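You operate a simulated robot arm through the tools that you are given. There is no shell and no other tool.

The job below is to be done with a simulated robot arm. You get a single attempt, and the scene is never put back.

JOB
Wipe the specks off the dark framed plate with a tissue and lay it in the red case.
Fine: the white tissue next to the grey cloth, not the cloth, not the other tissue; put the tissue back; shut the case; the other plate stays where it lies. What is to be rubbed or washed off counts as gone when no trace of it is left.
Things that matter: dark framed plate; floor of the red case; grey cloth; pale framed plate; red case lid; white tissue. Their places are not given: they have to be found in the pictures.

Only the result counts: the job must be done as asked and must still hold three seconds after the hand-in. Knocking over, shifting, dropping, spilling or breaking anything else fails it. Flat cloth is picked up by pressing the open fingertips on it (5 to 10 N) and closing them slowly along it; thin cloth reads only 2 to 8 mm in the jaws.

ROBOT AND FRAMES
A 7-joint arm with a fingered hand, fixed in place. Base frame: the origin is on the floor under the middle of its stand, x ahead of it, y to its left, z up; the work surface is at about z = 780. Readings come in mm, rad, newtons and seconds.
It reaches about 1023 mm from its shoulder. Its first joint turns from -2.897 to 2.897 rad. Payload 4 kg.
Tool frame: the origin (TCP) lies between the finger pads and is the grasp point; the fingertips stand 30 mm ahead of it; z points along the fingers, y is the line along which they close. The gripper opens to 104 mm; its body begins 35 mm behind the TCP. The gripper is a hand of 4 fingers: y runs from the thumb to the fingers, the wrist lies at [-15, -113, -190] in the tool frame.
Orientation is told as [roll, pitch, yaw] about the base's x, y, z axes, in that order, counted from this pose: with the fingers straight down and the wrist toward the robot, the tool's x, y and z point along [0, 1, 0], [1, 0, 0] and [0, 0, -1] of the base frame.

CONTROLS
- The arm moves only by the tool servo_tool. Its argument "targets" is a list of rows, each an object of numbers (a shift or turn left out is 0): "dx", "dy", "dz": the shift along the base's x, y, z in m; "wx", "wy", "wz": the turn, a rotation vector about the base's x, y, z in rad. In form: [{"dx": .., "dy": .., "dz": .., "wx": .., "wy": .., "wz": ..}, ...]. A call has 1 to 20 rows; each row shifts and turns the commanded pose from where the row before left it. Rows are played at 5 a second. More than 50 mm and 0.15 rad between two rows, and nothing of the call is played. Where a pose cannot be reached the arm comes as near as it can. A force on the tool above 60 N (or 10 N above the force at the start of the call, whichever is more), or a blocked arm, ends the call early, and 0.2 s more pass. In this call time passes only in rows, and 0.2 s behind the last. It gives the time, the measured TCP pose, the force on the tool (base axes), the opening and the grip force at its end, in the units of the frame above (readings bear some noise), with the torque about the TCP (base axes, N m) and any sound that the robot's microphone picked up.
- Cameras (640 x 400 px; columns grow to the right, rows downward): "scene" is fixed at [400.3, 647.4, 1370]; the picture's right is [-0.87, -0.50, 0.00], its down [-0.23, 0.39, -0.89] and it looks along [0.45, -0.77, -0.45] (base axes); focal length 316 px, centre (320, 200). "wrist" rides on the gripper at [61, -92, -130] in the tool frame; the picture's right is [-0.81, 0.27, -0.52], its down [-0.53, -0.71, 0.46] and it looks along [-0.24, 0.64, 0.72] (tool axes); focal length 275 px, centre (320, 200).
- camera(camera): a new picture of that camera. The clock stands still meanwhile.
- finger_targets(index, middle, ring, thumb_bend, thumb_turn): sets how far each is bent, from 0 (flat) to 100 (curled in); at 30 the hand is open as for a grip, at 70 the pads meet at the TCP. One left out holds its place. A second passes; each finger stops where it meets its share of the squeeze, and holds until it gets a number again. It is the only way to open and close the hand. It gives what a move gives, with no picture; readings hold the bend of each and the force on the fingers (four entries, about 0 where the hand has none), thumb and palm. thumb_turn goes from beside the hand (0) to across from the fingers (100), as for a grip.
- pixel_to_xyz(camera, pixels): for up to 12 pixels [column, row] of the newest picture of that camera ("zoom" is the newest enlarged one), the place [x, y, z] in the base frame of the surface seen there, good to about 2 mm. The clock stands still meanwhile.
- enlarge(camera, box): a new picture of the part [left, top, right, bottom] of that camera's present view, enlarged. The clock stands still meanwhile.
- finish_job(): hands the job in; it is judged then, once.

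Open the gripper and draw the arm clear of the work before you hand the job in, unless the task says otherwise.

The tools are called by a JSON object that holds its "name" and its "arguments". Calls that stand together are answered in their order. servo_tool: Moves the arm, as the interface text tells. Its arguments: {"type":"object","properties":{"targets":{"type":"array"}},"required":["targets"]} The other tools are called the same way: finger_targets (index, middle, ring, thumb_bend, thumb_turn) moves the fingers one by one; camera (camera) takes a picture; pixel_to_xyz (camera, pixels) gives the place of the surface under pixels of a picture; enlarge (camera, box) takes an enlarged picture of a part of a camera's view; finish_job () hands the job in.

At the start:

```text
time: 0.0
eef_pos: [588.3, 102.1, 1168.7]
ee_rot: [-0.002, 0.002, 0.0]
force: [0.1, 0.4, 0.4]
wrist_torque: [-0.01, 0.01, -0.01]
finger_gap: 103.4
finger_force: 0.1
shape: jaw
bend: [30.0, 30.0, 30.0, 30.0, 98.0]
finger forces: [0.0, 0.0, 0.0, 0.1, 0.1, 0.0]
```

scene: 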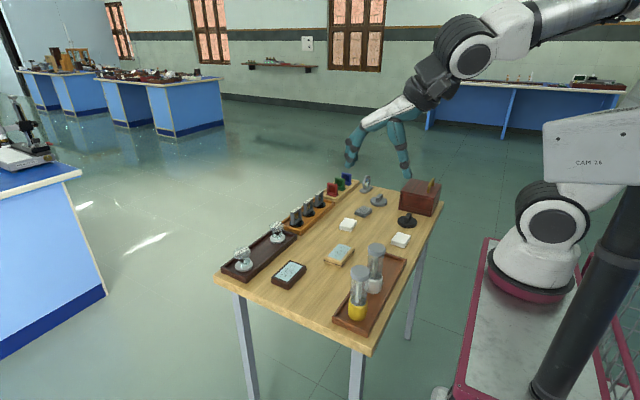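
wrist: 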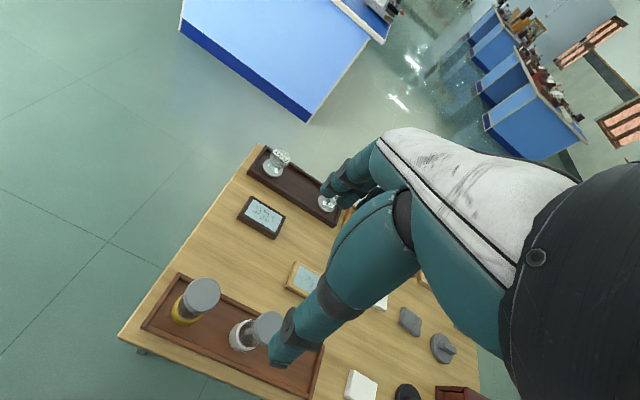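

The scene picture shows the table with a dark framed plate near (289,274), a pale framed plate near (339,254), white tissues near (347,224) and (400,240), a grey cloth near (363,211), and small cases near (332,188). I enlarge to see them in detail.

{"name": "enlarge", "arguments": {"camera": "scene", "box": [210, 160, 450, 310]}}

{"name": "enlarge", "arguments": {"camera": "scene", "box": [310, 165, 450, 255]}}

```text
2.67 times, centred on (330, 235) of scene
```

zoom: 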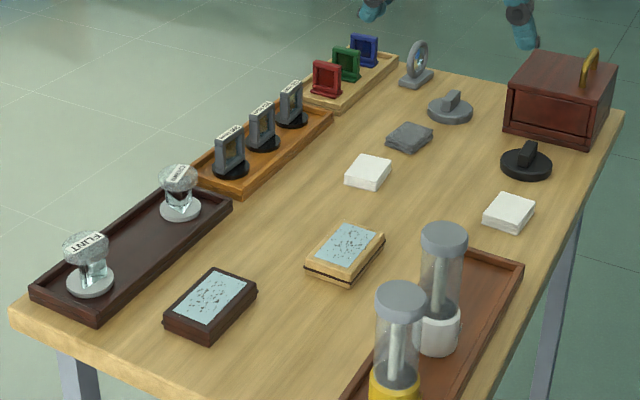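

```text
4.44 times, centred on (380, 210) of scene
```

zoom: 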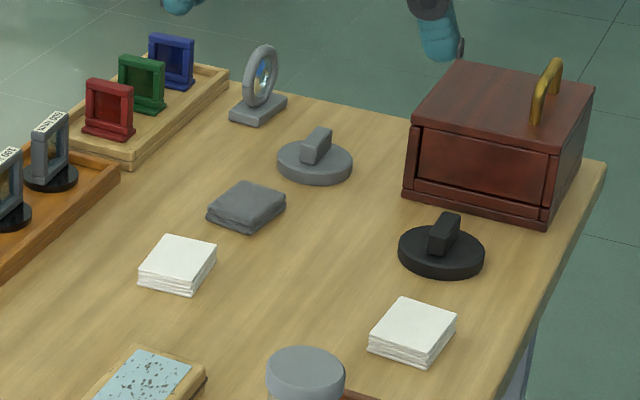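

The second enlargement shows the grey cloth at (246,207), the white tissue next to it at (178,265), the other tissue at (413,332), and the red-brown case at (500,135) with a brass handle. I measure places in this zoom.

{"name": "pixel_to_xyz", "arguments": {"camera": "zoom", "pixels": [[178, 255], [140, 268], [166, 236], [216, 244], [186, 280], [246, 200], [410, 320], [545, 75], [415, 110], [555, 148], [594, 90], [460, 62]]}}

{"name": "enlarge", "arguments": {"camera": "scene", "box": [385, 165, 455, 220]}}

{"name": "enlarge", "arguments": {"camera": "scene", "box": [260, 235, 370, 300]}}

```text
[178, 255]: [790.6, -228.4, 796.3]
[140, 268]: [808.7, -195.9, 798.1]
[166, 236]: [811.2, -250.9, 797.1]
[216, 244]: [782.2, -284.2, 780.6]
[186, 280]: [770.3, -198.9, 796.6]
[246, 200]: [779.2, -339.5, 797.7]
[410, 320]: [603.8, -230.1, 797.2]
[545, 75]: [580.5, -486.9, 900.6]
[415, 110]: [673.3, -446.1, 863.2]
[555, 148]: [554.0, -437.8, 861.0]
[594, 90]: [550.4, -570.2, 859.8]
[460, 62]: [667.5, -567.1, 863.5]
```

```text
7.27 times, centred on (420, 192) of scene
```

zoom: 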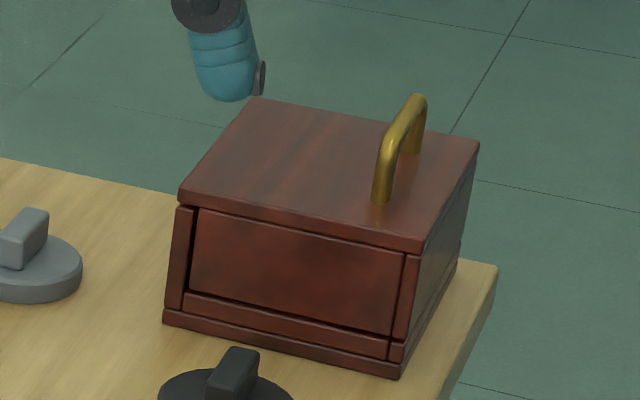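

```text
5.82 times, centred on (315, 268) of scene
```

zoom: 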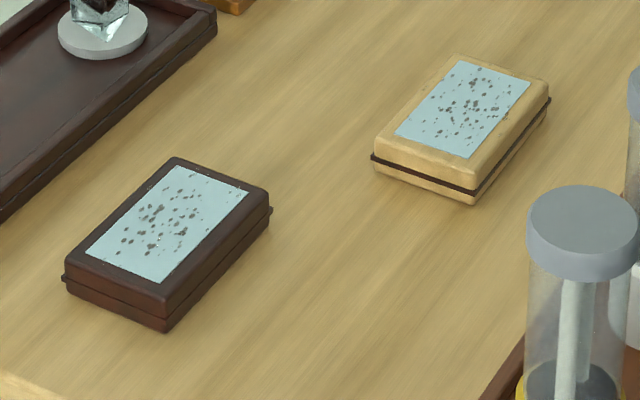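

Now I measure the dark plate's corners and face in the newest enlargement (plate corners at (178,160), (68,280), (165,325), (268,205)), and the pale one for comparison.

{"name": "pixel_to_xyz", "arguments": {"camera": "zoom", "pixels": [[178, 161], [70, 268], [163, 300], [262, 190], [180, 168], [90, 250], [160, 280], [246, 192], [165, 325], [200, 320], [462, 58], [470, 110]]}}

{"name": "enlarge", "arguments": {"camera": "wrist", "box": [120, 140, 480, 400]}}

```text
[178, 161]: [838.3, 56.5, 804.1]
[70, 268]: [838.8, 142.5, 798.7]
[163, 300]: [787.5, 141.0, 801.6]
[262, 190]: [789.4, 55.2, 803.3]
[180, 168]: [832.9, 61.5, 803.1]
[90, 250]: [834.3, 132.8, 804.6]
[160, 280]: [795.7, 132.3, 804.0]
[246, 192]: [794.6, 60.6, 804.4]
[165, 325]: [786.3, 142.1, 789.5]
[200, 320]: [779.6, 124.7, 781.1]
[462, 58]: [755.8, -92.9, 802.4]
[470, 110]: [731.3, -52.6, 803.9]
```

```text
1.54 times, centred on (300, 270) of wrist
```

zoom: 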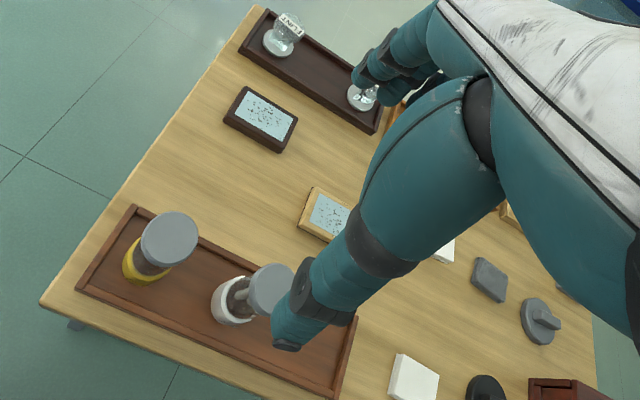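

The dark plate spans about x 787–840, y 55–143, top z 804. Next I look closely at the case handle, lid seam, and the tissue from the scene camera.

{"name": "enlarge", "arguments": {"camera": "scene", "box": [395, 172, 450, 206]}}

{"name": "enlarge", "arguments": {"camera": "scene", "box": [330, 200, 380, 235]}}

```text
11.64 times, centred on (422, 189) of scene
```

zoom: 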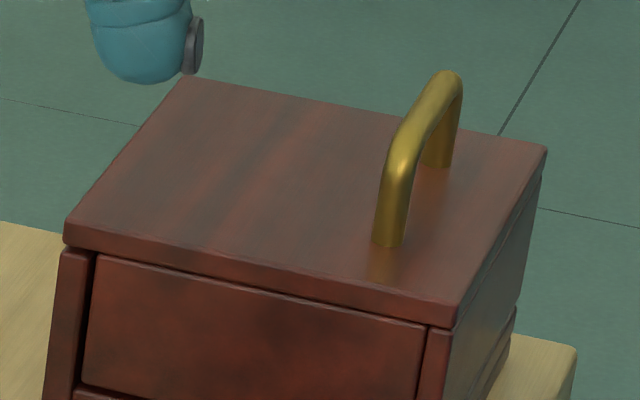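

```text
11.43 times, centred on (355, 218) of scene
```

zoom: 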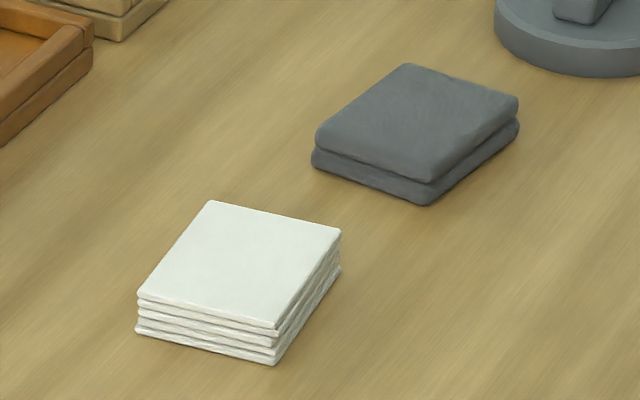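

The tissue is a folded pad with top corners at (210,202), (338,232), (272,325), (138,297). I measure those and the table around it.

{"name": "pixel_to_xyz", "arguments": {"camera": "zoom", "pixels": [[213, 206], [334, 233], [272, 322], [142, 296], [237, 262], [137, 330], [275, 362], [338, 275], [408, 68], [515, 100], [428, 178], [320, 142]]}}

{"name": "enlarge", "arguments": {"camera": "scene", "box": [395, 172, 450, 206]}}

```text
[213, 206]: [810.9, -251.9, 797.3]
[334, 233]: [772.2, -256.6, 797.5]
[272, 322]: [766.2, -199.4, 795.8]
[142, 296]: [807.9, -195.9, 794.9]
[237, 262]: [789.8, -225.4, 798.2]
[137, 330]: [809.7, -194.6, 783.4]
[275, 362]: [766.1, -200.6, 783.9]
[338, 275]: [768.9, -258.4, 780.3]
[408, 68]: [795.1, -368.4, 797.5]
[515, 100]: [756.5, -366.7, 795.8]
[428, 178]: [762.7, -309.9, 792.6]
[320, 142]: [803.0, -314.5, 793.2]
```

```text
11.64 times, centred on (422, 189) of scene
```

zoom: 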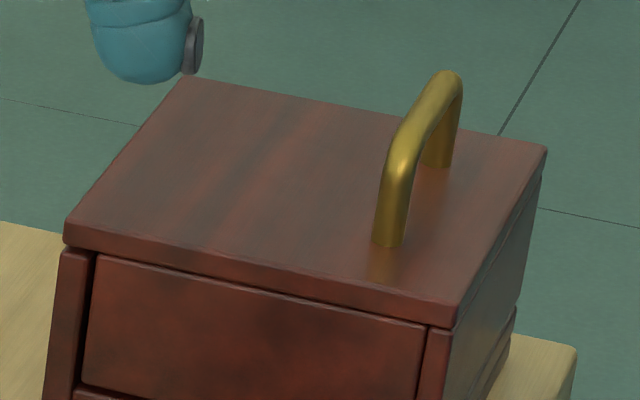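

Tissue centre is about (789,-226), yaw ≈ +0.09. Now I measure the handle posts ((388,240), (438,162)), bar ((400,165), (448,75)) and the lid edge points.

{"name": "pixel_to_xyz", "arguments": {"camera": "zoom", "pixels": [[388, 235], [440, 160], [400, 160], [425, 110], [450, 76], [68, 235], [184, 82], [540, 150], [452, 300], [452, 320], [425, 340], [250, 330]]}}

{"name": "camera", "arguments": {"camera": "scene"}}

```text
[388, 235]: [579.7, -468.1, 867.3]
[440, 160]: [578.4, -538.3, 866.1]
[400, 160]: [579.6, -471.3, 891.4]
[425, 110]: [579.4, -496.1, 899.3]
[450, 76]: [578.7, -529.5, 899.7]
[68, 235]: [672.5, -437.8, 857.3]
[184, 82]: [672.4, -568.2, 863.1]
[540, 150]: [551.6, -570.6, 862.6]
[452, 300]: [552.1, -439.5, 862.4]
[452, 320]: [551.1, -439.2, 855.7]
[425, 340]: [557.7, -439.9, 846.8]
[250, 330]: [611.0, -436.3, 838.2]
```

```text
taken
```

scene: 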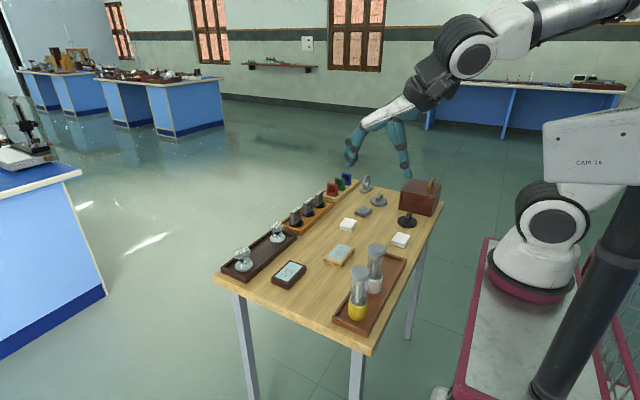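

The handle bar runs along y at x≈579, z≈895, lid edges x 551–673; the hinge probably lies on the far side (x≈673). Next I measure tall obstacles: jars at (375,265) and (358,290), stands at (243,258), (277,232), weight at (407,220), grey disc at (378,200), ring stand at (366,183).

{"name": "pixel_to_xyz", "arguments": {"camera": "scene", "pixels": [[376, 247], [359, 271], [244, 252], [277, 227], [407, 217], [379, 197], [366, 180], [332, 188], [320, 197], [295, 215], [400, 262], [340, 315]]}}

{"name": "pixel_to_xyz", "arguments": {"camera": "scene", "pixels": [[370, 350], [218, 276], [442, 208], [353, 182], [430, 215], [378, 343], [265, 243], [225, 268], [320, 215], [285, 228], [391, 254], [406, 258]]}}

```text
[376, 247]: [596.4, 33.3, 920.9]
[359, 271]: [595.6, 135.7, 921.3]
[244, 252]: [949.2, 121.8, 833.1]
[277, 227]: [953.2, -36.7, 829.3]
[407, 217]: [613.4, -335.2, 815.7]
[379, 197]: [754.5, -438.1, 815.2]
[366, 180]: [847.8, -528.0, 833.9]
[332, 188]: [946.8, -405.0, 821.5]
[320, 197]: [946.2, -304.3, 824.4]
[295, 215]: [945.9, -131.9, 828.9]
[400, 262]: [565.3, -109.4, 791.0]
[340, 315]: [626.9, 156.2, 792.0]
```

```text
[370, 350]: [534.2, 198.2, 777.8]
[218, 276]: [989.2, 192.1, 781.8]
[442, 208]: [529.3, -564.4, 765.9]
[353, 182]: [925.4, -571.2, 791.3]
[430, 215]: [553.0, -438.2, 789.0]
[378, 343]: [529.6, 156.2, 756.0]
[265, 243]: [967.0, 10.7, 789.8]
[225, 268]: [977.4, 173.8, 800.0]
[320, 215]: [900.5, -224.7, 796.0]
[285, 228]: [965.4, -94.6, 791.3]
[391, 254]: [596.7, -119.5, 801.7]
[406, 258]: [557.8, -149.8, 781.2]
```

Everything is located: tissue (789,-226), jars far away at x≈596. I move the open hand to above the tissue with a small yaw, staying high.

{"name": "servo_tool", "arguments": {"targets": [{"dx": 0.02, "dy": -0.0328, "dz": -0.02, "wz": 0.0085}, {"dx": 0.02, "dy": -0.0328, "dz": -0.02, "wz": 0.0085}, {"dx": 0.02, "dy": -0.0328, "dz": -0.02, "wz": 0.0085}, {"dx": 0.02, "dy": -0.0328, "dz": -0.02, "wz": 0.0085}, {"dx": 0.02, "dy": -0.0328, "dz": -0.02, "wz": 0.0085}, {"dx": 0.02, "dy": -0.0328, "dz": -0.02, "wz": 0.0085}, {"dx": 0.02, "dy": -0.0328, "dz": -0.02, "wz": 0.0085}, {"dx": 0.02, "dy": -0.0328, "dz": -0.02, "wz": 0.0085}, {"dx": 0.02, "dy": -0.0328, "dz": -0.02, "wz": 0.0085}, {"dx": 0.0207, "dy": -0.0329, "dz": -0.02, "wz": 0.0085}, {"dz": -0.03}, {"dz": -0.03}]}}

{"name": "camera", "arguments": {"camera": "wrist"}}

{"name": "camera", "arguments": {"camera": "scene"}}

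```text
time: 2.6
eef_pos: [787.6, -225.6, 907.3]
ee_rot: [0.001, 0.0, 0.083]
force: [0.1, -0.1, -0.3]
wrist_torque: [0.04, -0.04, 0.01]
finger_gap: 103.6
finger_force: 0.1
shape: jaw
bend: [30.0, 30.0, 30.0, 30.0, 98.0]
finger forces: [0.0, 0.0, 0.0, 0.0, 0.0, 0.0]
```

```text
taken
```

wrist: 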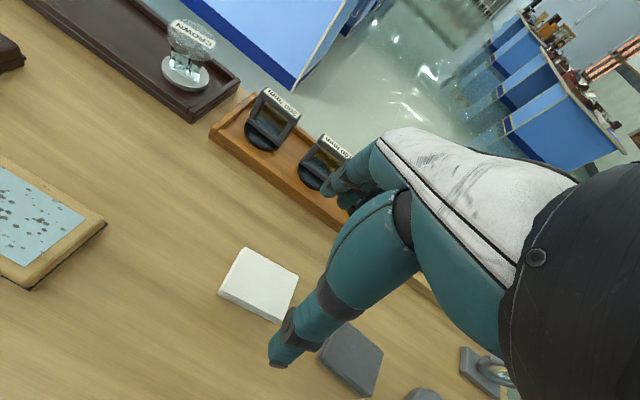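

```text
taken
```

scene: 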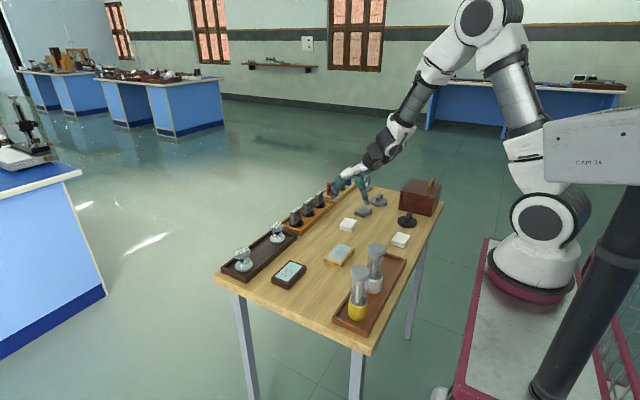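

The hand is above the tissue (tissue at (258,285) in the wrist view). I measure fingertip places: thumb tip at (278,360) and finger tip at (330,190), and zoom to see the hand from the scene camera.

{"name": "pixel_to_xyz", "arguments": {"camera": "wrist", "pixels": [[278, 360], [290, 330], [272, 340], [330, 190], [340, 180], [355, 200], [325, 197], [258, 275], [225, 287], [245, 250]]}}

{"name": "enlarge", "arguments": {"camera": "scene", "box": [320, 150, 420, 235]}}

```text
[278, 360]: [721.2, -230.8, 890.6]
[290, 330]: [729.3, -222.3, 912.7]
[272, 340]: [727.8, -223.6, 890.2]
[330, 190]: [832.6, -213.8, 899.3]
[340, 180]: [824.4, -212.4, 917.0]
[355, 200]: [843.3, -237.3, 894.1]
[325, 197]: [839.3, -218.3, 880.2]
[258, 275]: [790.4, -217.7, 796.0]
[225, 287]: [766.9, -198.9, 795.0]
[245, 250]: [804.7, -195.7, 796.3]
```

```text
4.71 times, centred on (370, 192) of scene
```

zoom: 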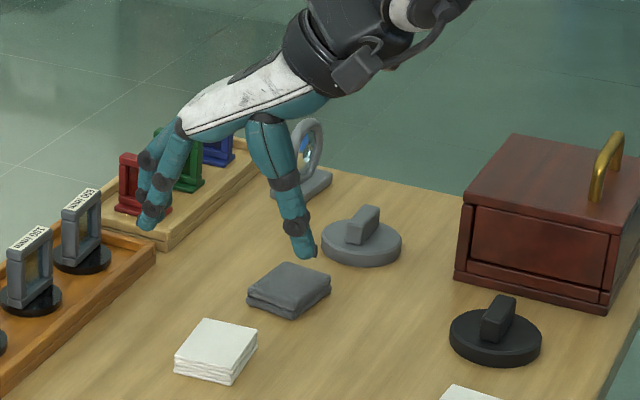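

Open tips sit ~25 mm below the TCP. I half close the fingers in free air to see where the tips go at about a 42 mm gap.

{"name": "finger_targets", "arguments": {"index": 54, "middle": 54, "ring": 54, "thumb_bend": 54}}

{"name": "camera", "arguments": {"camera": "wrist"}}

{"name": "enlarge", "arguments": {"camera": "scene", "box": [320, 165, 390, 225]}}

```text
time: 3.6
eef_pos: [789.0, -226.6, 908.5]
ee_rot: [0.0, 0.0, 0.085]
force: [0.7, -0.2, 1.1]
wrist_torque: [-0.02, -0.03, -0.03]
finger_gap: 42.2
finger_force: 0.0
shape: fingers
bend: [54.0, 54.0, 54.0, 54.0, 98.0]
finger forces: [0.0, 0.0, 0.0, 0.0, 0.0, 0.1]
```

```text
taken
```

wrist: 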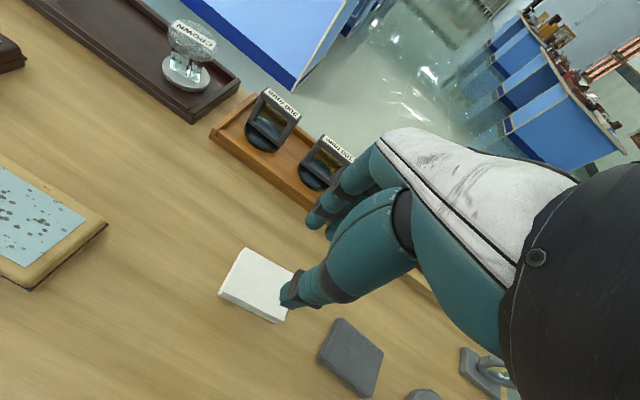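

```text
6.67 times, centred on (355, 195) of scene
```

zoom: 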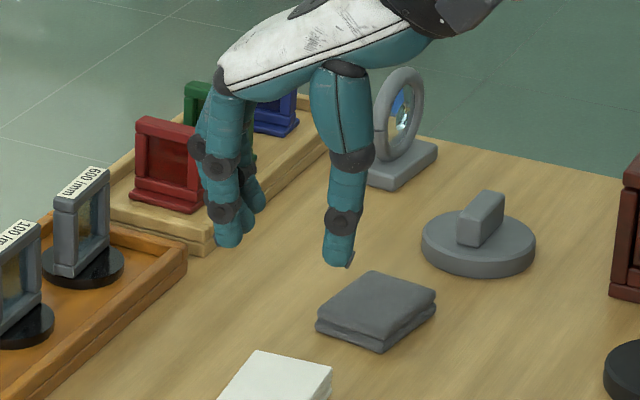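

At bend 54 the gap reads 42 mm. I measure tip positions in this zoom: fingers (230,243), (255,208) and thumb (340,263), to learn their depth below the TCP.

{"name": "pixel_to_xyz", "arguments": {"camera": "zoom", "pixels": [[230, 243], [240, 235], [220, 240], [255, 208], [338, 263], [330, 255], [350, 263], [245, 225], [326, 240]]}}

{"name": "pixel_to_xyz", "arguments": {"camera": "wrist", "pixels": [[284, 302], [282, 290], [290, 305], [309, 222], [306, 212], [326, 237], [330, 232]]}}

```text
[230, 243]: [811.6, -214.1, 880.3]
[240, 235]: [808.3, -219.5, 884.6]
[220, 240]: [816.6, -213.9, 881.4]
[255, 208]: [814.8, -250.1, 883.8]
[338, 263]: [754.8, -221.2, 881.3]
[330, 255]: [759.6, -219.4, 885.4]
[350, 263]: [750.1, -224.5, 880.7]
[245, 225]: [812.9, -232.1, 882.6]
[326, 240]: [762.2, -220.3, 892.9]
```

```text
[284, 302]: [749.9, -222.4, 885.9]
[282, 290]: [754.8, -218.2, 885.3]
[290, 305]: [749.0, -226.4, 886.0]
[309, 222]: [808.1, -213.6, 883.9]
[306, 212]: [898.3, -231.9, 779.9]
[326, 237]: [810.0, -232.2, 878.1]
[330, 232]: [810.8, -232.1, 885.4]
```

Tips lie ~29 mm below the TCP at that gap. I reopen to 42 and then descend straight to TCP z≈815 around the tissue.

{"name": "finger_targets", "arguments": {"index": 40, "middle": 40, "ring": 40, "thumb_bend": 40}}

{"name": "servo_tool", "arguments": {"targets": [{"dz": -0.02}, {"dz": -0.02}, {"dz": -0.02}, {"dz": -0.015}, {"dz": -0.01}, {"dz": -0.005}, {"dz": -0.003}]}}

{"name": "camera", "arguments": {"camera": "wrist"}}

{"name": "enlarge", "arguments": {"camera": "scene", "box": [320, 175, 390, 235]}}

```text
time: 4.6
eef_pos: [786.8, -227.2, 907.9]
ee_rot: [0.0, -0.003, 0.083]
force: [0.6, 0.6, 0.6]
wrist_torque: [0.01, 0.01, -0.01]
finger_gap: 77.4
finger_force: 0.1
shape: fingers
bend: [40.0, 40.0, 40.0, 40.0, 98.0]
finger forces: [0.0, 0.0, 0.0, 0.0, 0.0, 0.2]
```

```text
time: 6.2
eef_pos: [790.5, -226.2, 815.7]
ee_rot: [-0.002, 0.0, 0.085]
force: [0.0, -0.8, -0.1]
wrist_torque: [-0.01, 0.03, -0.04]
finger_gap: 77.6
finger_force: 0.1
shape: fingers
bend: [40.0, 40.0, 40.0, 40.0, 98.0]
finger forces: [0.0, 0.0, 0.0, 0.0, 0.0, 0.0]
```

```text
taken
```

wrist: 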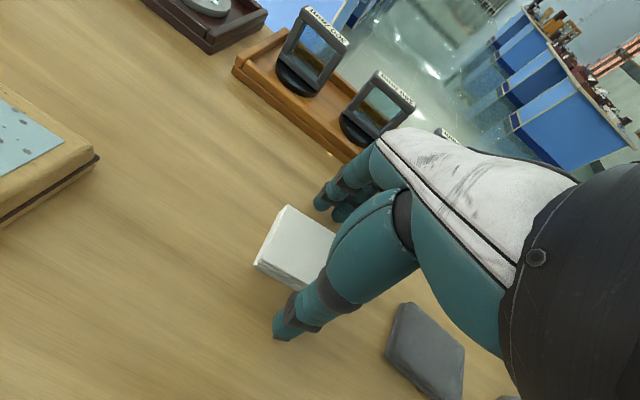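

```text
6.67 times, centred on (355, 205) of scene
```

zoom: 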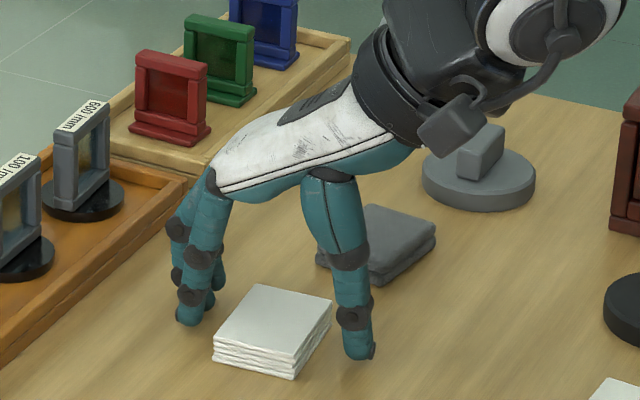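

The tissue at (290,245) wrist view sits between thumb and fingers. I close the fingers gently to about 56.

{"name": "finger_targets", "arguments": {"index": 52, "middle": 52, "ring": 52, "thumb_bend": 52}}

{"name": "finger_targets", "arguments": {"index": 58, "middle": 58, "ring": 58, "thumb_bend": 58}}

{"name": "enlarge", "arguments": {"camera": "scene", "box": [320, 175, 390, 235]}}

```text
time: 7.2
eef_pos: [790.1, -225.6, 815.3]
ee_rot: [-0.001, 0.0, 0.085]
force: [1.2, 0.2, 0.7]
wrist_torque: [0.01, 0.04, 0.0]
finger_gap: 47.6
finger_force: 0.1
shape: fingers
bend: [52.0, 52.0, 52.0, 52.0, 98.0]
finger forces: [0.1, 0.1, 0.0, 0.1, 0.0, 0.1]
```

```text
time: 8.2
eef_pos: [789.2, -227.2, 815.1]
ee_rot: [0.001, 0.0, 0.085]
force: [-0.5, 0.0, 0.0]
wrist_torque: [0.01, -0.01, 0.02]
finger_gap: 42.9
finger_force: 4.0
shape: fingers
bend: [54.0, 55.0, 56.0, 53.0, 97.0]
finger forces: [1.7, 1.3, 0.8, 0.0, 3.9, 0.0]
```

```text
6.67 times, centred on (355, 205) of scene
```

zoom: 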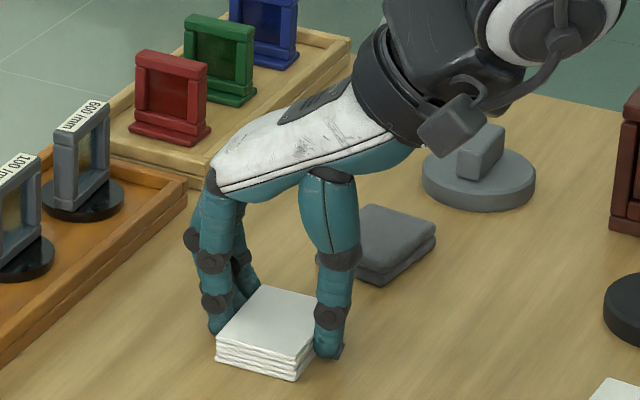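

The fingers touch the tissue with a 43 mm gap and ~4 N. I close a bit more for a firmer hold.

{"name": "finger_targets", "arguments": {"index": 64, "middle": 64, "ring": 64, "thumb_bend": 64}}

{"name": "servo_tool", "arguments": {"targets": [{"dz": 0.01}, {"dz": 0.02}, {"dz": 0.03}, {"dz": 0.04}]}}

{"name": "enlarge", "arguments": {"camera": "scene", "box": [320, 165, 390, 235]}}

{"name": "camera", "arguments": {"camera": "wrist"}}

```text
time: 9.2
eef_pos: [788.9, -226.2, 815.9]
ee_rot: [-0.002, 0.001, 0.086]
force: [0.1, -0.6, 0.7]
wrist_torque: [0.03, 0.03, 0.05]
finger_gap: 41.6
finger_force: 11.0
shape: fingers
bend: [57.0, 60.0, 61.0, 53.0, 95.0]
finger forces: [4.9, 4.0, 2.2, 0.0, 11.4, 0.0]
```

```text
time: 10.2
eef_pos: [791.2, -226.6, 915.3]
ee_rot: [0.001, -0.001, 0.085]
force: [1.1, 0.1, 0.2]
wrist_torque: [0.0, -0.01, -0.01]
finger_gap: 41.2
finger_force: 10.9
shape: fingers
bend: [57.0, 60.0, 61.0, 53.0, 95.0]
finger forces: [4.9, 3.8, 2.2, 0.1, 11.0, 0.1]
```

```text
5.71 times, centred on (355, 200) of scene
```

zoom: 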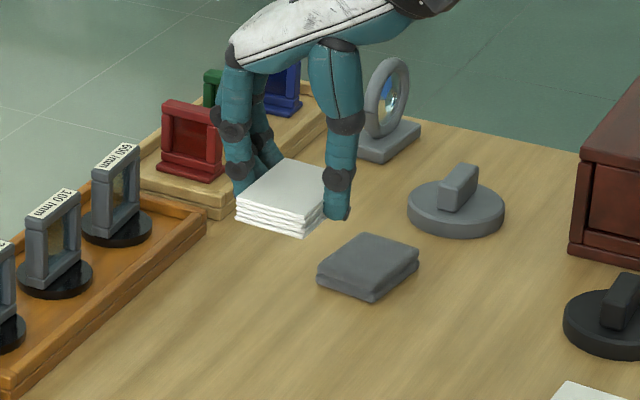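

```text
taken
```

wrist: 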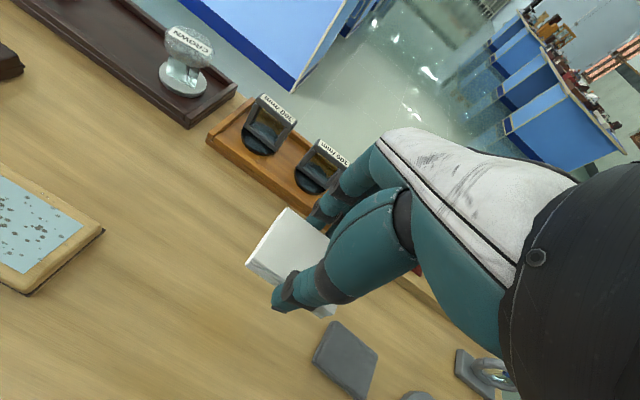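

The tissue is held (gap 41 mm, 11 N) with its bottom about 35 mm below the TCP. I carry it over to above the dark plate centre (814,97), turning the yaw back to 0.

{"name": "servo_tool", "arguments": {"targets": [{"dx": 0.0025, "dy": 0.0325, "wz": -0.0085}, {"dx": 0.0025, "dy": 0.0325, "wz": -0.0085}, {"dx": 0.0025, "dy": 0.0325, "wz": -0.0085}, {"dx": 0.0025, "dy": 0.0325, "wz": -0.0085}, {"dx": 0.0025, "dy": 0.0325, "wz": -0.0085}, {"dx": 0.0025, "dy": 0.0325, "wz": -0.0085}, {"dx": 0.0025, "dy": 0.0325, "wz": -0.0085}, {"dx": 0.0025, "dy": 0.0325, "wz": -0.0085}, {"dx": 0.0025, "dy": 0.0325, "wz": -0.0085}, {"dx": 0.0025, "dy": 0.0325, "wz": -0.0085}, {"dz": -0.02}, {"dz": -0.02}, {"dz": -0.015}]}}

{"name": "enlarge", "arguments": {"camera": "scene", "box": [240, 215, 340, 300]}}

{"name": "camera", "arguments": {"camera": "wrist"}}

```text
time: 13.0
eef_pos: [814.9, 98.2, 858.4]
ee_rot: [0.001, 0.0, -0.001]
force: [-1.0, -0.3, 0.1]
wrist_torque: [0.0, 0.0, -0.01]
finger_gap: 41.7
finger_force: 11.1
shape: fingers
bend: [57.0, 60.0, 61.0, 53.0, 95.0]
finger forces: [4.8, 4.0, 2.2, 0.1, 10.8, 0.1]
```

```text
4.71 times, centred on (290, 258) of scene
```

zoom: 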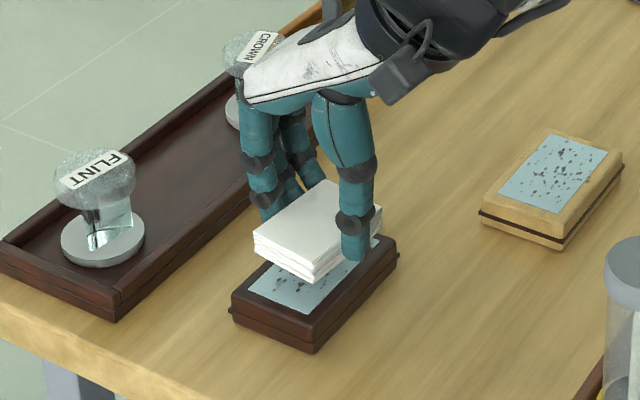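

```text
taken
```

wrist: 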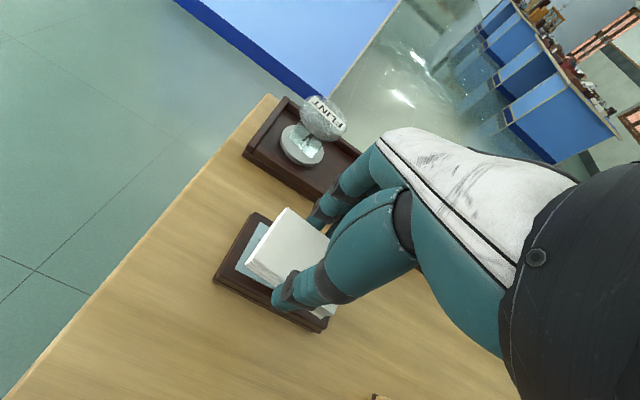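

The tissue hovers above the dark plate. I check its level from its top corners in a fresh zoom before pressing down.

{"name": "enlarge", "arguments": {"camera": "scene", "box": [270, 245, 335, 292]}}

{"name": "pixel_to_xyz", "arguments": {"camera": "wrist", "pixels": [[250, 262], [287, 212], [300, 235], [275, 255], [290, 250], [255, 268], [240, 270]]}}

```text
8.51 times, centred on (302, 268) of scene
```

zoom: 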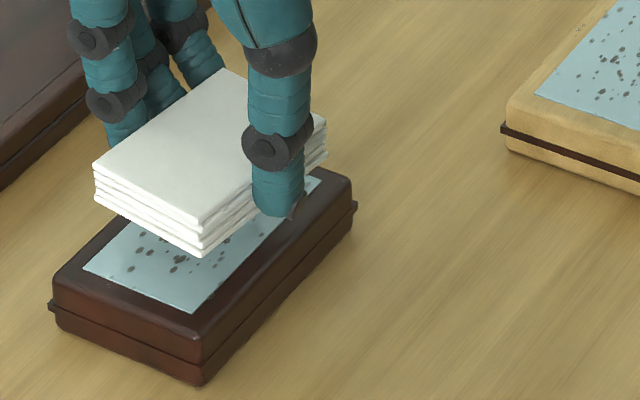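

```text
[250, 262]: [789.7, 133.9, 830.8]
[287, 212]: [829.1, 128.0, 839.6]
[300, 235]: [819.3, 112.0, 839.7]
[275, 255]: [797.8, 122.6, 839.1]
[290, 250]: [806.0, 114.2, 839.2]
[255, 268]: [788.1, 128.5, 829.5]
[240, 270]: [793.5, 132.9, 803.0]
```

Tissue bottom should be at about TCP−36, level. I lower to TCP z≈841 and then look at the force for contact.

{"name": "servo_tool", "arguments": {"targets": [{"dz": -0.008}, {"dz": -0.005}, {"dz": -0.003}, {"dz": -0.002}]}}

{"name": "servo_tool", "arguments": {"targets": [{"dz": -0.001}, {"dz": -0.001}]}}

```text
time: 14.0
eef_pos: [814.9, 99.4, 841.2]
ee_rot: [-0.001, 0.0, 0.001]
force: [0.1, 0.5, -1.0]
wrist_torque: [0.0, 0.01, -0.02]
finger_gap: 41.5
finger_force: 11.0
shape: fingers
bend: [57.0, 60.0, 61.0, 53.0, 95.0]
finger forces: [4.8, 3.8, 2.3, 0.0, 10.9, 0.0]
```

```text
time: 14.6
eef_pos: [814.6, 98.5, 841.0]
ee_rot: [0.001, -0.002, -0.001]
force: [0.1, 0.5, 0.3]
wrist_torque: [0.0, 0.04, 0.02]
finger_gap: 41.3
finger_force: 10.8
shape: fingers
bend: [57.0, 60.0, 61.0, 53.0, 95.0]
finger forces: [4.9, 3.9, 2.3, 0.0, 10.9, 0.0]
```

No contact yet at 841. I continue in 1 mm steps.

{"name": "servo_tool", "arguments": {"targets": [{"dz": -0.001}, {"dz": -0.001}]}}

{"name": "servo_tool", "arguments": {"targets": [{"dz": -0.001}]}}

```text
time: 15.2
eef_pos: [813.6, 99.3, 838.2]
ee_rot: [-0.001, 0.0, 0.001]
force: [-0.2, 0.5, -0.5]
wrist_torque: [0.02, -0.03, 0.0]
finger_gap: 41.5
finger_force: 10.6
shape: fingers
bend: [57.0, 60.0, 61.0, 53.0, 95.0]
finger forces: [4.9, 3.8, 2.2, 0.0, 10.9, 0.1]
```

```text
time: 15.6
eef_pos: [814.5, 99.8, 837.4]
ee_rot: [0.0, 0.001, 0.0]
force: [-0.8, -0.8, 1.1]
wrist_torque: [0.03, 0.05, 0.02]
finger_gap: 41.7
finger_force: 11.3
shape: fingers
bend: [57.0, 60.0, 61.0, 53.0, 95.0]
finger forces: [4.8, 3.8, 2.1, 0.0, 11.2, 0.1]
```

Still no clear contact at 837. I continue down in 1 mm steps, watching the force.

{"name": "servo_tool", "arguments": {"targets": [{"dz": -0.001}]}}

{"name": "servo_tool", "arguments": {"targets": [{"dz": -0.001}]}}

{"name": "enlarge", "arguments": {"camera": "scene", "box": [265, 245, 330, 292]}}

```text
time: 16.0
eef_pos: [814.7, 99.8, 835.6]
ee_rot: [0.002, -0.003, 0.0]
force: [0.8, 1.3, 6.7]
wrist_torque: [-0.01, 0.04, 0.03]
finger_gap: 41.2
finger_force: 12.2
shape: fingers
bend: [57.0, 60.0, 61.0, 53.0, 95.0]
finger forces: [4.9, 7.3, 2.1, 0.0, 11.4, 0.0]
```

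```text
time: 16.4
eef_pos: [813.8, 99.6, 834.5]
ee_rot: [0.001, -0.001, -0.002]
force: [2.7, 1.5, 14.9]
wrist_torque: [0.01, -0.13, 0.04]
finger_gap: 41.5
finger_force: 15.2
shape: fingers
bend: [57.0, 60.0, 61.0, 54.0, 95.0]
finger forces: [5.2, 11.0, 2.5, 0.0, 11.2, 0.0]
```

```text
8.51 times, centred on (298, 268) of scene
```

zoom: 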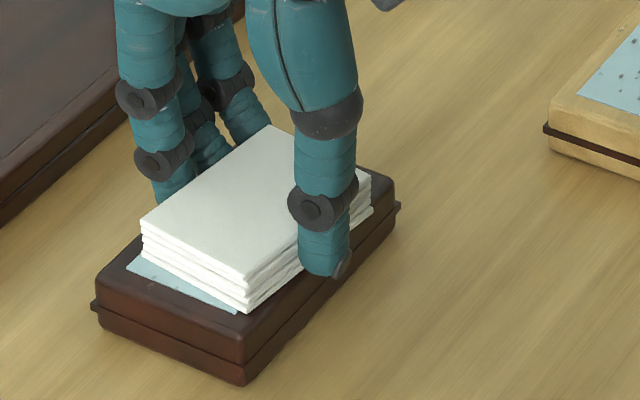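

Contact at about 835.5: 6.7 N then 15 N upward. I back off half a millimetre and make a first slow stroke along y, watching force and whether the plate stays.

{"name": "servo_tool", "arguments": {"targets": [{"dz": 0.0005}, {"dy": -0.005}, {"dy": -0.005}, {"dy": -0.005}, {"dy": -0.005}]}}

{"name": "enlarge", "arguments": {"camera": "scene", "box": [265, 245, 330, 292]}}

```text
time: 17.6
eef_pos: [814.2, 80.3, 834.5]
ee_rot: [0.0, 0.001, -0.001]
force: [-0.3, 5.4, 14.4]
wrist_torque: [0.14, -0.04, 0.04]
finger_gap: 41.1
finger_force: 15.4
shape: fingers
bend: [58.0, 60.0, 62.0, 54.0, 94.0]
finger forces: [5.4, 12.1, 1.3, 0.0, 12.1, 0.1]
```

```text
8.51 times, centred on (298, 268) of scene
```

zoom: 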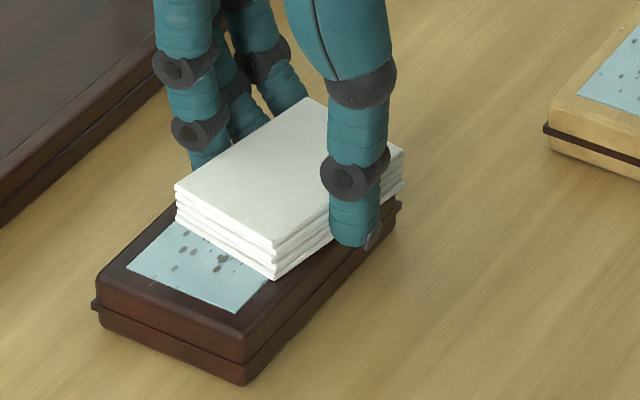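

The plate stayed put (corners unchanged) and friction is 5 N. I stroke further in both directions along y.

{"name": "servo_tool", "arguments": {"targets": [{"dy": -0.005}, {"dy": -0.005}, {"dy": 0.005}, {"dy": 0.006}, {"dy": 0.006}, {"dy": 0.006}, {"dy": 0.006}, {"dy": 0.006}, {"dy": 0.006}, {"dy": 0.006}]}}

{"name": "enlarge", "arguments": {"camera": "scene", "box": [265, 245, 330, 292]}}

```text
time: 19.8
eef_pos: [813.5, 117.0, 835.3]
ee_rot: [0.001, 0.001, 0.002]
force: [-1.1, -2.3, 8.0]
wrist_torque: [-0.09, -0.04, -0.03]
finger_gap: 41.4
finger_force: 14.6
shape: fingers
bend: [58.0, 60.0, 62.0, 54.0, 95.0]
finger forces: [5.3, 9.9, 2.0, 0.0, 11.8, 0.0]
```

```text
8.51 times, centred on (298, 268) of scene
```

zoom: 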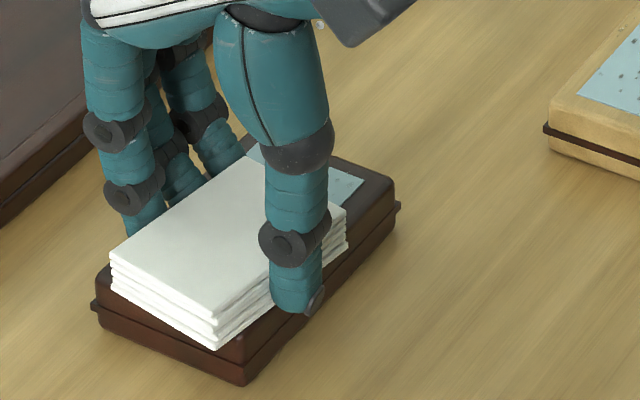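

The uncovered far end looks clean now. I keep rubbing with several strokes, shifting x by a few mm to cover the side edges.

{"name": "servo_tool", "arguments": {"targets": [{"dy": 0.005}, {"dx": 0.003}, {"dx": 0.003, "dy": -0.003}, {"dy": -0.006}, {"dy": -0.006}, {"dy": -0.006}, {"dy": -0.006}, {"dy": -0.006}, {"dy": -0.006}, {"dy": -0.006}, {"dy": -0.006}, {"dx": -0.004}, {"dx": -0.004}, {"dy": 0.006}, {"dy": 0.006}, {"dy": 0.006}, {"dy": 0.006}, {"dy": 0.006}, {"dy": 0.006}, {"dy": 0.006}]}}

{"name": "servo_tool", "arguments": {"targets": [{"dx": 0.003, "dy": 0.005}, {"dx": 0.003}, {"dy": -0.006}, {"dy": -0.006}, {"dy": -0.006}, {"dy": -0.006}, {"dy": -0.006}, {"dy": -0.006}, {"dy": -0.006}]}}

{"name": "enlarge", "arguments": {"camera": "scene", "box": [265, 245, 330, 292]}}

```text
time: 24.0
eef_pos: [812.8, 112.6, 835.1]
ee_rot: [-0.001, -0.001, 0.0]
force: [1.2, -5.1, 17.3]
wrist_torque: [-0.14, -0.32, -0.07]
finger_gap: 41.2
finger_force: 18.8
shape: fingers
bend: [58.0, 60.0, 62.0, 54.0, 95.0]
finger forces: [9.4, 14.5, 1.8, 0.0, 12.0, 0.0]
```

```text
time: 26.0
eef_pos: [818.9, 75.0, 835.7]
ee_rot: [0.0, 0.0, -0.001]
force: [0.8, 2.6, 7.6]
wrist_torque: [0.01, -0.14, 0.05]
finger_gap: 41.5
finger_force: 14.2
shape: fingers
bend: [58.0, 61.0, 62.0, 53.0, 95.0]
finger forces: [5.4, 10.4, 1.4, 0.1, 11.0, 0.0]
```

```text
8.51 times, centred on (298, 268) of scene
```

zoom: 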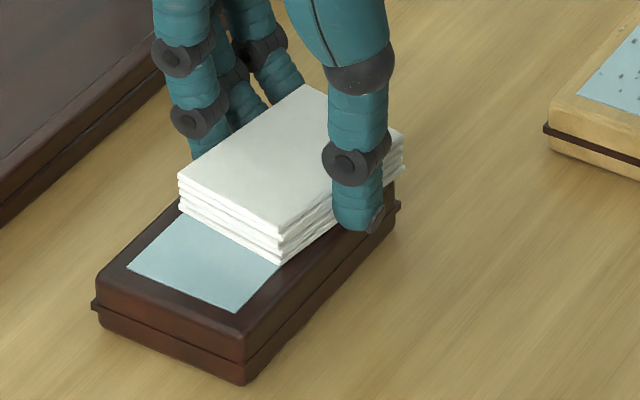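

The near part of the glass is clean now. I lift the tissue straight up and sideways to inspect the full plate.

{"name": "servo_tool", "arguments": {"targets": [{"dz": 0.005}, {"dz": 0.02}, {"dz": 0.03}, {"dz": 0.03, "dy": -0.03}, {"dy": -0.04}, {"dy": -0.04}, {"dy": -0.03}]}}

{"name": "enlarge", "arguments": {"camera": "scene", "box": [265, 245, 320, 292]}}

{"name": "camera", "arguments": {"camera": "wrist"}}

```text
time: 27.6
eef_pos: [815.9, -63.9, 919.4]
ee_rot: [0.0, 0.002, 0.002]
force: [-0.1, -1.0, -0.2]
wrist_torque: [0.02, -0.04, 0.0]
finger_gap: 41.3
finger_force: 10.5
shape: fingers
bend: [58.0, 61.0, 62.0, 54.0, 95.0]
finger forces: [5.3, 3.6, 1.7, 0.0, 10.4, 0.0]
```

```text
8.51 times, centred on (292, 268) of scene
```

zoom: 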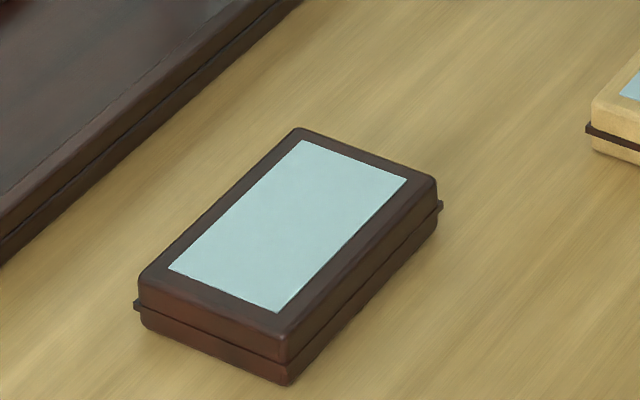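

```text
taken
```

wrist: 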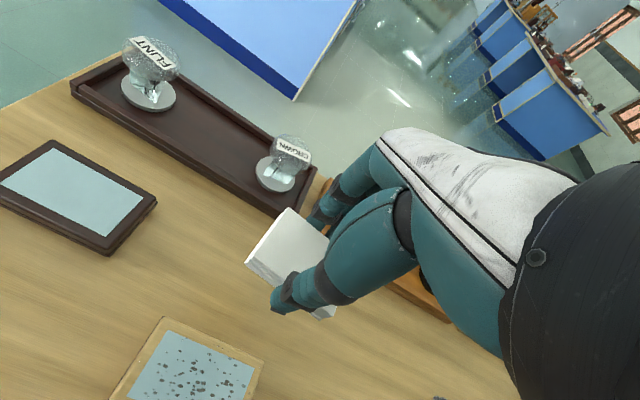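

The dark plate's glass looks entirely clean in the scene zoom. I double check it through an enlarged wrist view.

{"name": "enlarge", "arguments": {"camera": "wrist", "box": [0, 130, 170, 260]}}

{"name": "enlarge", "arguments": {"camera": "scene", "box": [275, 257, 305, 280]}}

```text
3.08 times, centred on (85, 195) of wrist
```

zoom: 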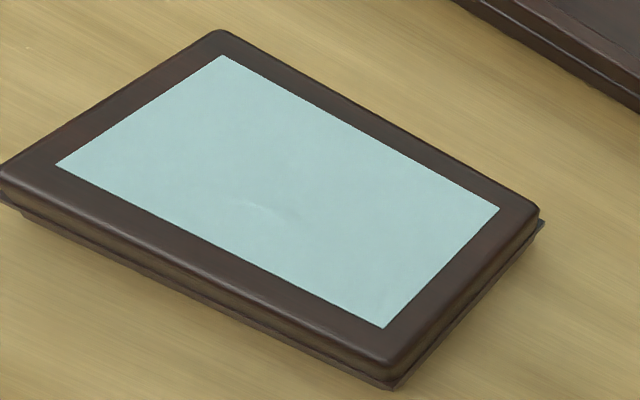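

```text
16.00 times, centred on (290, 268) of scene
```

zoom: 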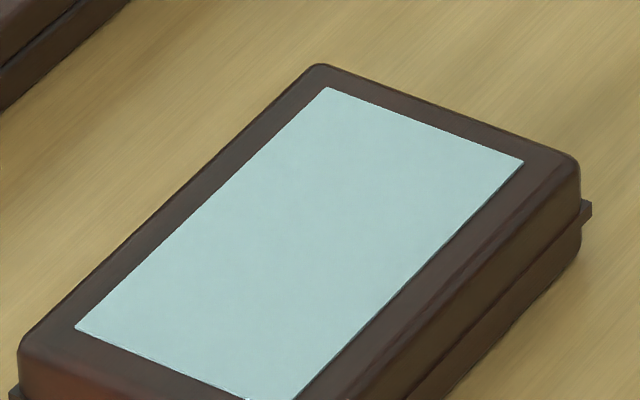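

No dark trace remains on the glass. I now carry the tissue back to above its original spot (789,-226), restoring yaw +0.085.

{"name": "servo_tool", "arguments": {"targets": [{"dx": -0.006, "dy": -0.0323, "wz": 0.017}, {"dx": -0.006, "dy": -0.0323, "wz": 0.017}, {"dx": -0.006, "dy": -0.0323, "wz": 0.017}, {"dx": -0.006, "dy": -0.0323, "wz": 0.017}, {"dx": -0.005, "dy": -0.0323, "wz": 0.017}, {"dz": -0.03}, {"dz": -0.03}, {"dz": -0.02}]}}

{"name": "camera", "arguments": {"camera": "wrist"}}

{"name": "enlarge", "arguments": {"camera": "scene", "box": [320, 180, 385, 235]}}

```text
time: 29.4
eef_pos: [787.6, -226.7, 841.2]
ee_rot: [0.0, -0.001, 0.083]
force: [0.1, 0.7, -0.9]
wrist_torque: [0.01, 0.01, 0.01]
finger_gap: 41.4
finger_force: 10.7
shape: fingers
bend: [58.0, 61.0, 62.0, 54.0, 95.0]
finger forces: [5.2, 3.5, 1.8, 0.0, 10.3, 0.0]
```

```text
taken
```

wrist: 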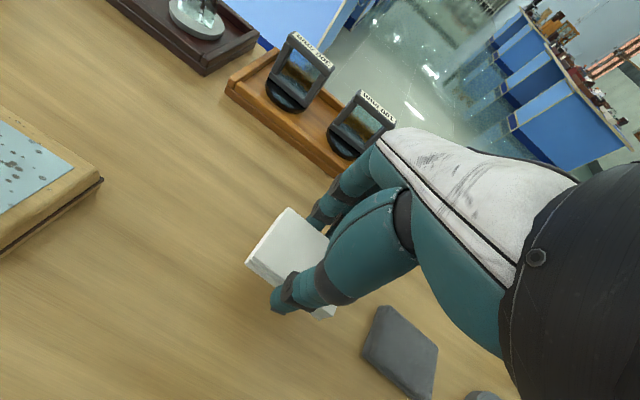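

```text
7.27 times, centred on (352, 208) of scene
```

zoom: 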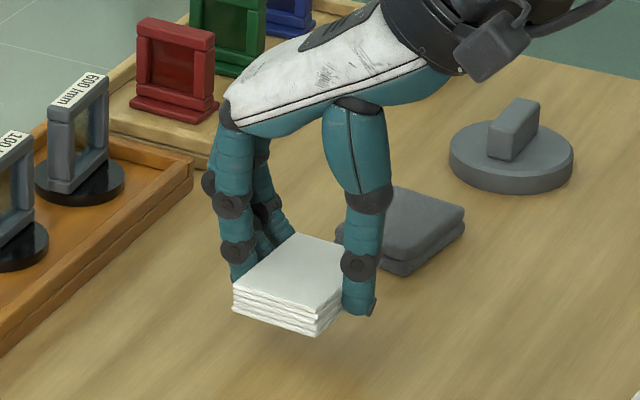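

The tissue is above its old place and the grey cloth is clear. I lower slowly to TCP z≈814.

{"name": "servo_tool", "arguments": {"targets": [{"dz": -0.01}, {"dz": -0.008}, {"dz": -0.005}, {"dz": -0.002}]}}

{"name": "servo_tool", "arguments": {"targets": [{"dz": -0.0015}]}}

```text
time: 30.4
eef_pos: [788.2, -226.2, 815.4]
ee_rot: [0.0, -0.001, 0.083]
force: [-0.5, -0.1, 0.1]
wrist_torque: [-0.01, 0.01, -0.02]
finger_gap: 41.7
finger_force: 10.5
shape: fingers
bend: [58.0, 61.0, 62.0, 54.0, 95.0]
finger forces: [5.2, 3.5, 1.7, 0.0, 10.4, 0.1]
```

```text
time: 30.8
eef_pos: [788.5, -226.6, 813.6]
ee_rot: [0.0, -0.001, 0.084]
force: [-0.8, -0.5, 3.6]
wrist_torque: [-0.02, -0.04, -0.02]
finger_gap: 41.6
finger_force: 13.0
shape: fingers
bend: [58.0, 61.0, 62.0, 54.0, 95.0]
finger forces: [4.9, 8.4, 1.4, 0.1, 11.0, 0.0]
```

Contact with the table reads 3.6 N, so I release: open the fingers to 50 first, then 40.

{"name": "finger_targets", "arguments": {"index": 50, "middle": 50, "ring": 50, "thumb_bend": 48}}

{"name": "finger_targets", "arguments": {"index": 38, "middle": 38, "ring": 38, "thumb_bend": 38, "thumb_turn": 98}}

{"name": "enlarge", "arguments": {"camera": "scene", "box": [320, 180, 385, 235]}}

```text
time: 31.8
eef_pos: [789.5, -225.7, 814.1]
ee_rot: [0.0, 0.001, 0.084]
force: [-1.7, 0.3, 4.8]
wrist_torque: [-0.05, -0.06, -0.03]
finger_gap: 54.4
finger_force: 2.5
shape: fingers
bend: [50.0, 52.0, 50.0, 48.0, 97.0]
finger forces: [0.0, 4.9, 0.0, 0.0, 0.1, 0.1]
```

```text
time: 32.8
eef_pos: [790.3, -225.1, 813.1]
ee_rot: [0.001, 0.001, 0.083]
force: [0.2, -0.4, 0.8]
wrist_torque: [0.01, -0.03, -0.02]
finger_gap: 82.7
finger_force: 0.1
shape: fingers
bend: [38.0, 38.0, 38.0, 38.0, 97.0]
finger forces: [0.1, 0.0, 0.0, 0.0, 0.0, 0.1]
```

```text
7.27 times, centred on (352, 208) of scene
```

zoom: 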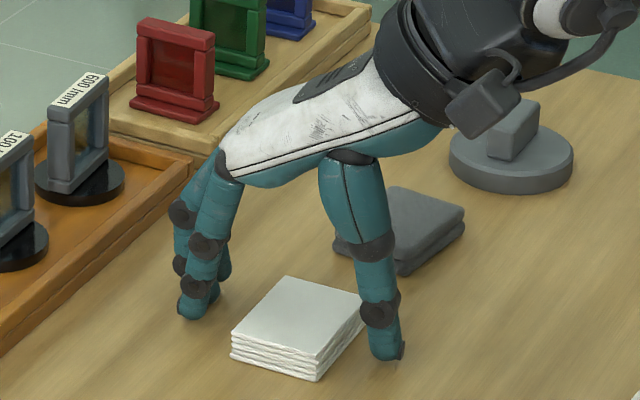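

The tissue is free and lies flat. I measure its corners to compare with the start, then raise the hand.

{"name": "pixel_to_xyz", "arguments": {"camera": "zoom", "pixels": [[286, 280], [358, 297], [316, 356], [236, 333], [297, 318]]}}

{"name": "servo_tool", "arguments": {"targets": [{"dz": 0.01}, {"dz": 0.02}, {"dz": 0.03}, {"dz": 0.04}, {"dz": 0.04}, {"dz": 0.04}]}}

{"name": "enlarge", "arguments": {"camera": "scene", "box": [320, 165, 450, 255]}}

```text
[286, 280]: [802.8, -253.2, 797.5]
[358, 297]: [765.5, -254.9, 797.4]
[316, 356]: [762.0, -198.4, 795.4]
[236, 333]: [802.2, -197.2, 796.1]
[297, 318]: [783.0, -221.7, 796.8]
```

```text
time: 34.2
eef_pos: [789.7, -227.5, 993.8]
ee_rot: [0.001, 0.001, 0.084]
force: [-0.3, -0.5, 0.0]
wrist_torque: [-0.04, 0.04, -0.01]
finger_gap: 82.6
finger_force: 0.0
shape: fingers
bend: [38.0, 38.0, 38.0, 38.0, 97.0]
finger forces: [0.0, 0.1, 0.1, 0.1, 0.0, 0.0]
```

```text
4.44 times, centred on (385, 210) of scene
```

zoom: 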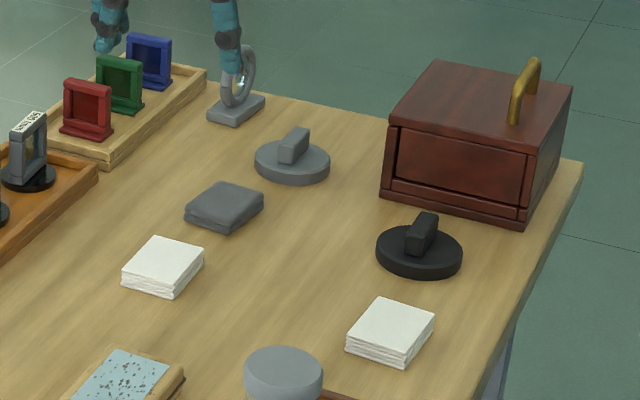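

The tissue lies at about (783,-226), within a few mm of its start, and everything else is in place. I move on to the case: hand over the handle at (579,-497), yaw back to 0.

{"name": "servo_tool", "arguments": {"targets": [{"dx": -0.026, "dy": -0.034, "wz": -0.0106}, {"dx": -0.026, "dy": -0.034, "wz": -0.0106}, {"dx": -0.026, "dy": -0.034, "wz": -0.0106}, {"dx": -0.026, "dy": -0.034, "wz": -0.0106}, {"dx": -0.026, "dy": -0.034, "wz": -0.0106}, {"dx": -0.026, "dy": -0.034, "wz": -0.0106}, {"dx": -0.026, "dy": -0.034, "wz": -0.0107}, {"dx": -0.028, "dy": -0.0325, "wz": -0.0107}]}}

{"name": "camera", "arguments": {"camera": "wrist"}}

{"name": "enlarge", "arguments": {"camera": "scene", "box": [370, 140, 450, 215]}}

```text
time: 36.0
eef_pos: [576.5, -494.6, 992.1]
ee_rot: [0.0, 0.0, 0.002]
force: [0.6, 1.0, 0.8]
wrist_torque: [0.02, 0.05, -0.01]
finger_gap: 82.9
finger_force: 0.0
shape: fingers
bend: [38.0, 38.0, 38.0, 38.0, 97.0]
finger forces: [0.0, 0.0, 0.0, 0.1, 0.0, 0.0]
```

```text
taken
```

wrist: 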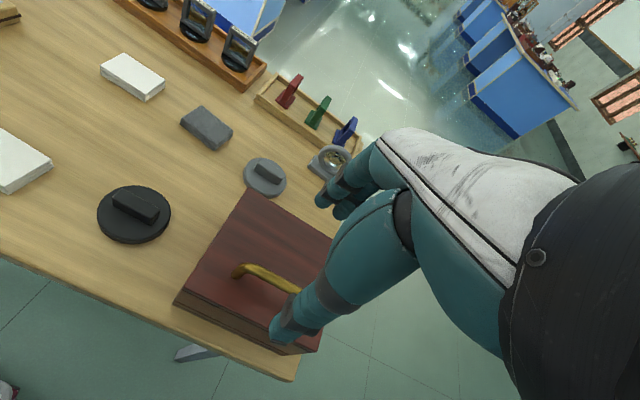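

```text
5.33 times, centred on (410, 178) of scene
```

zoom: 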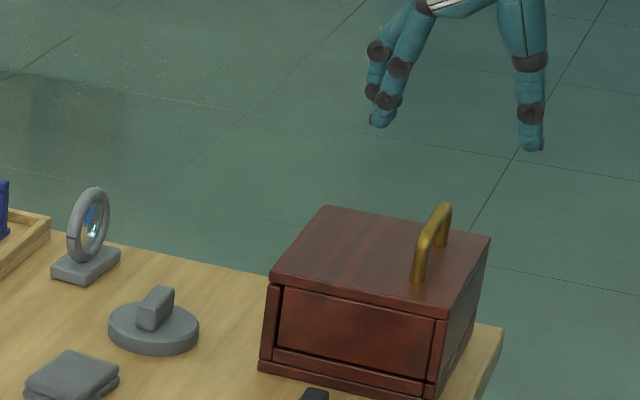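

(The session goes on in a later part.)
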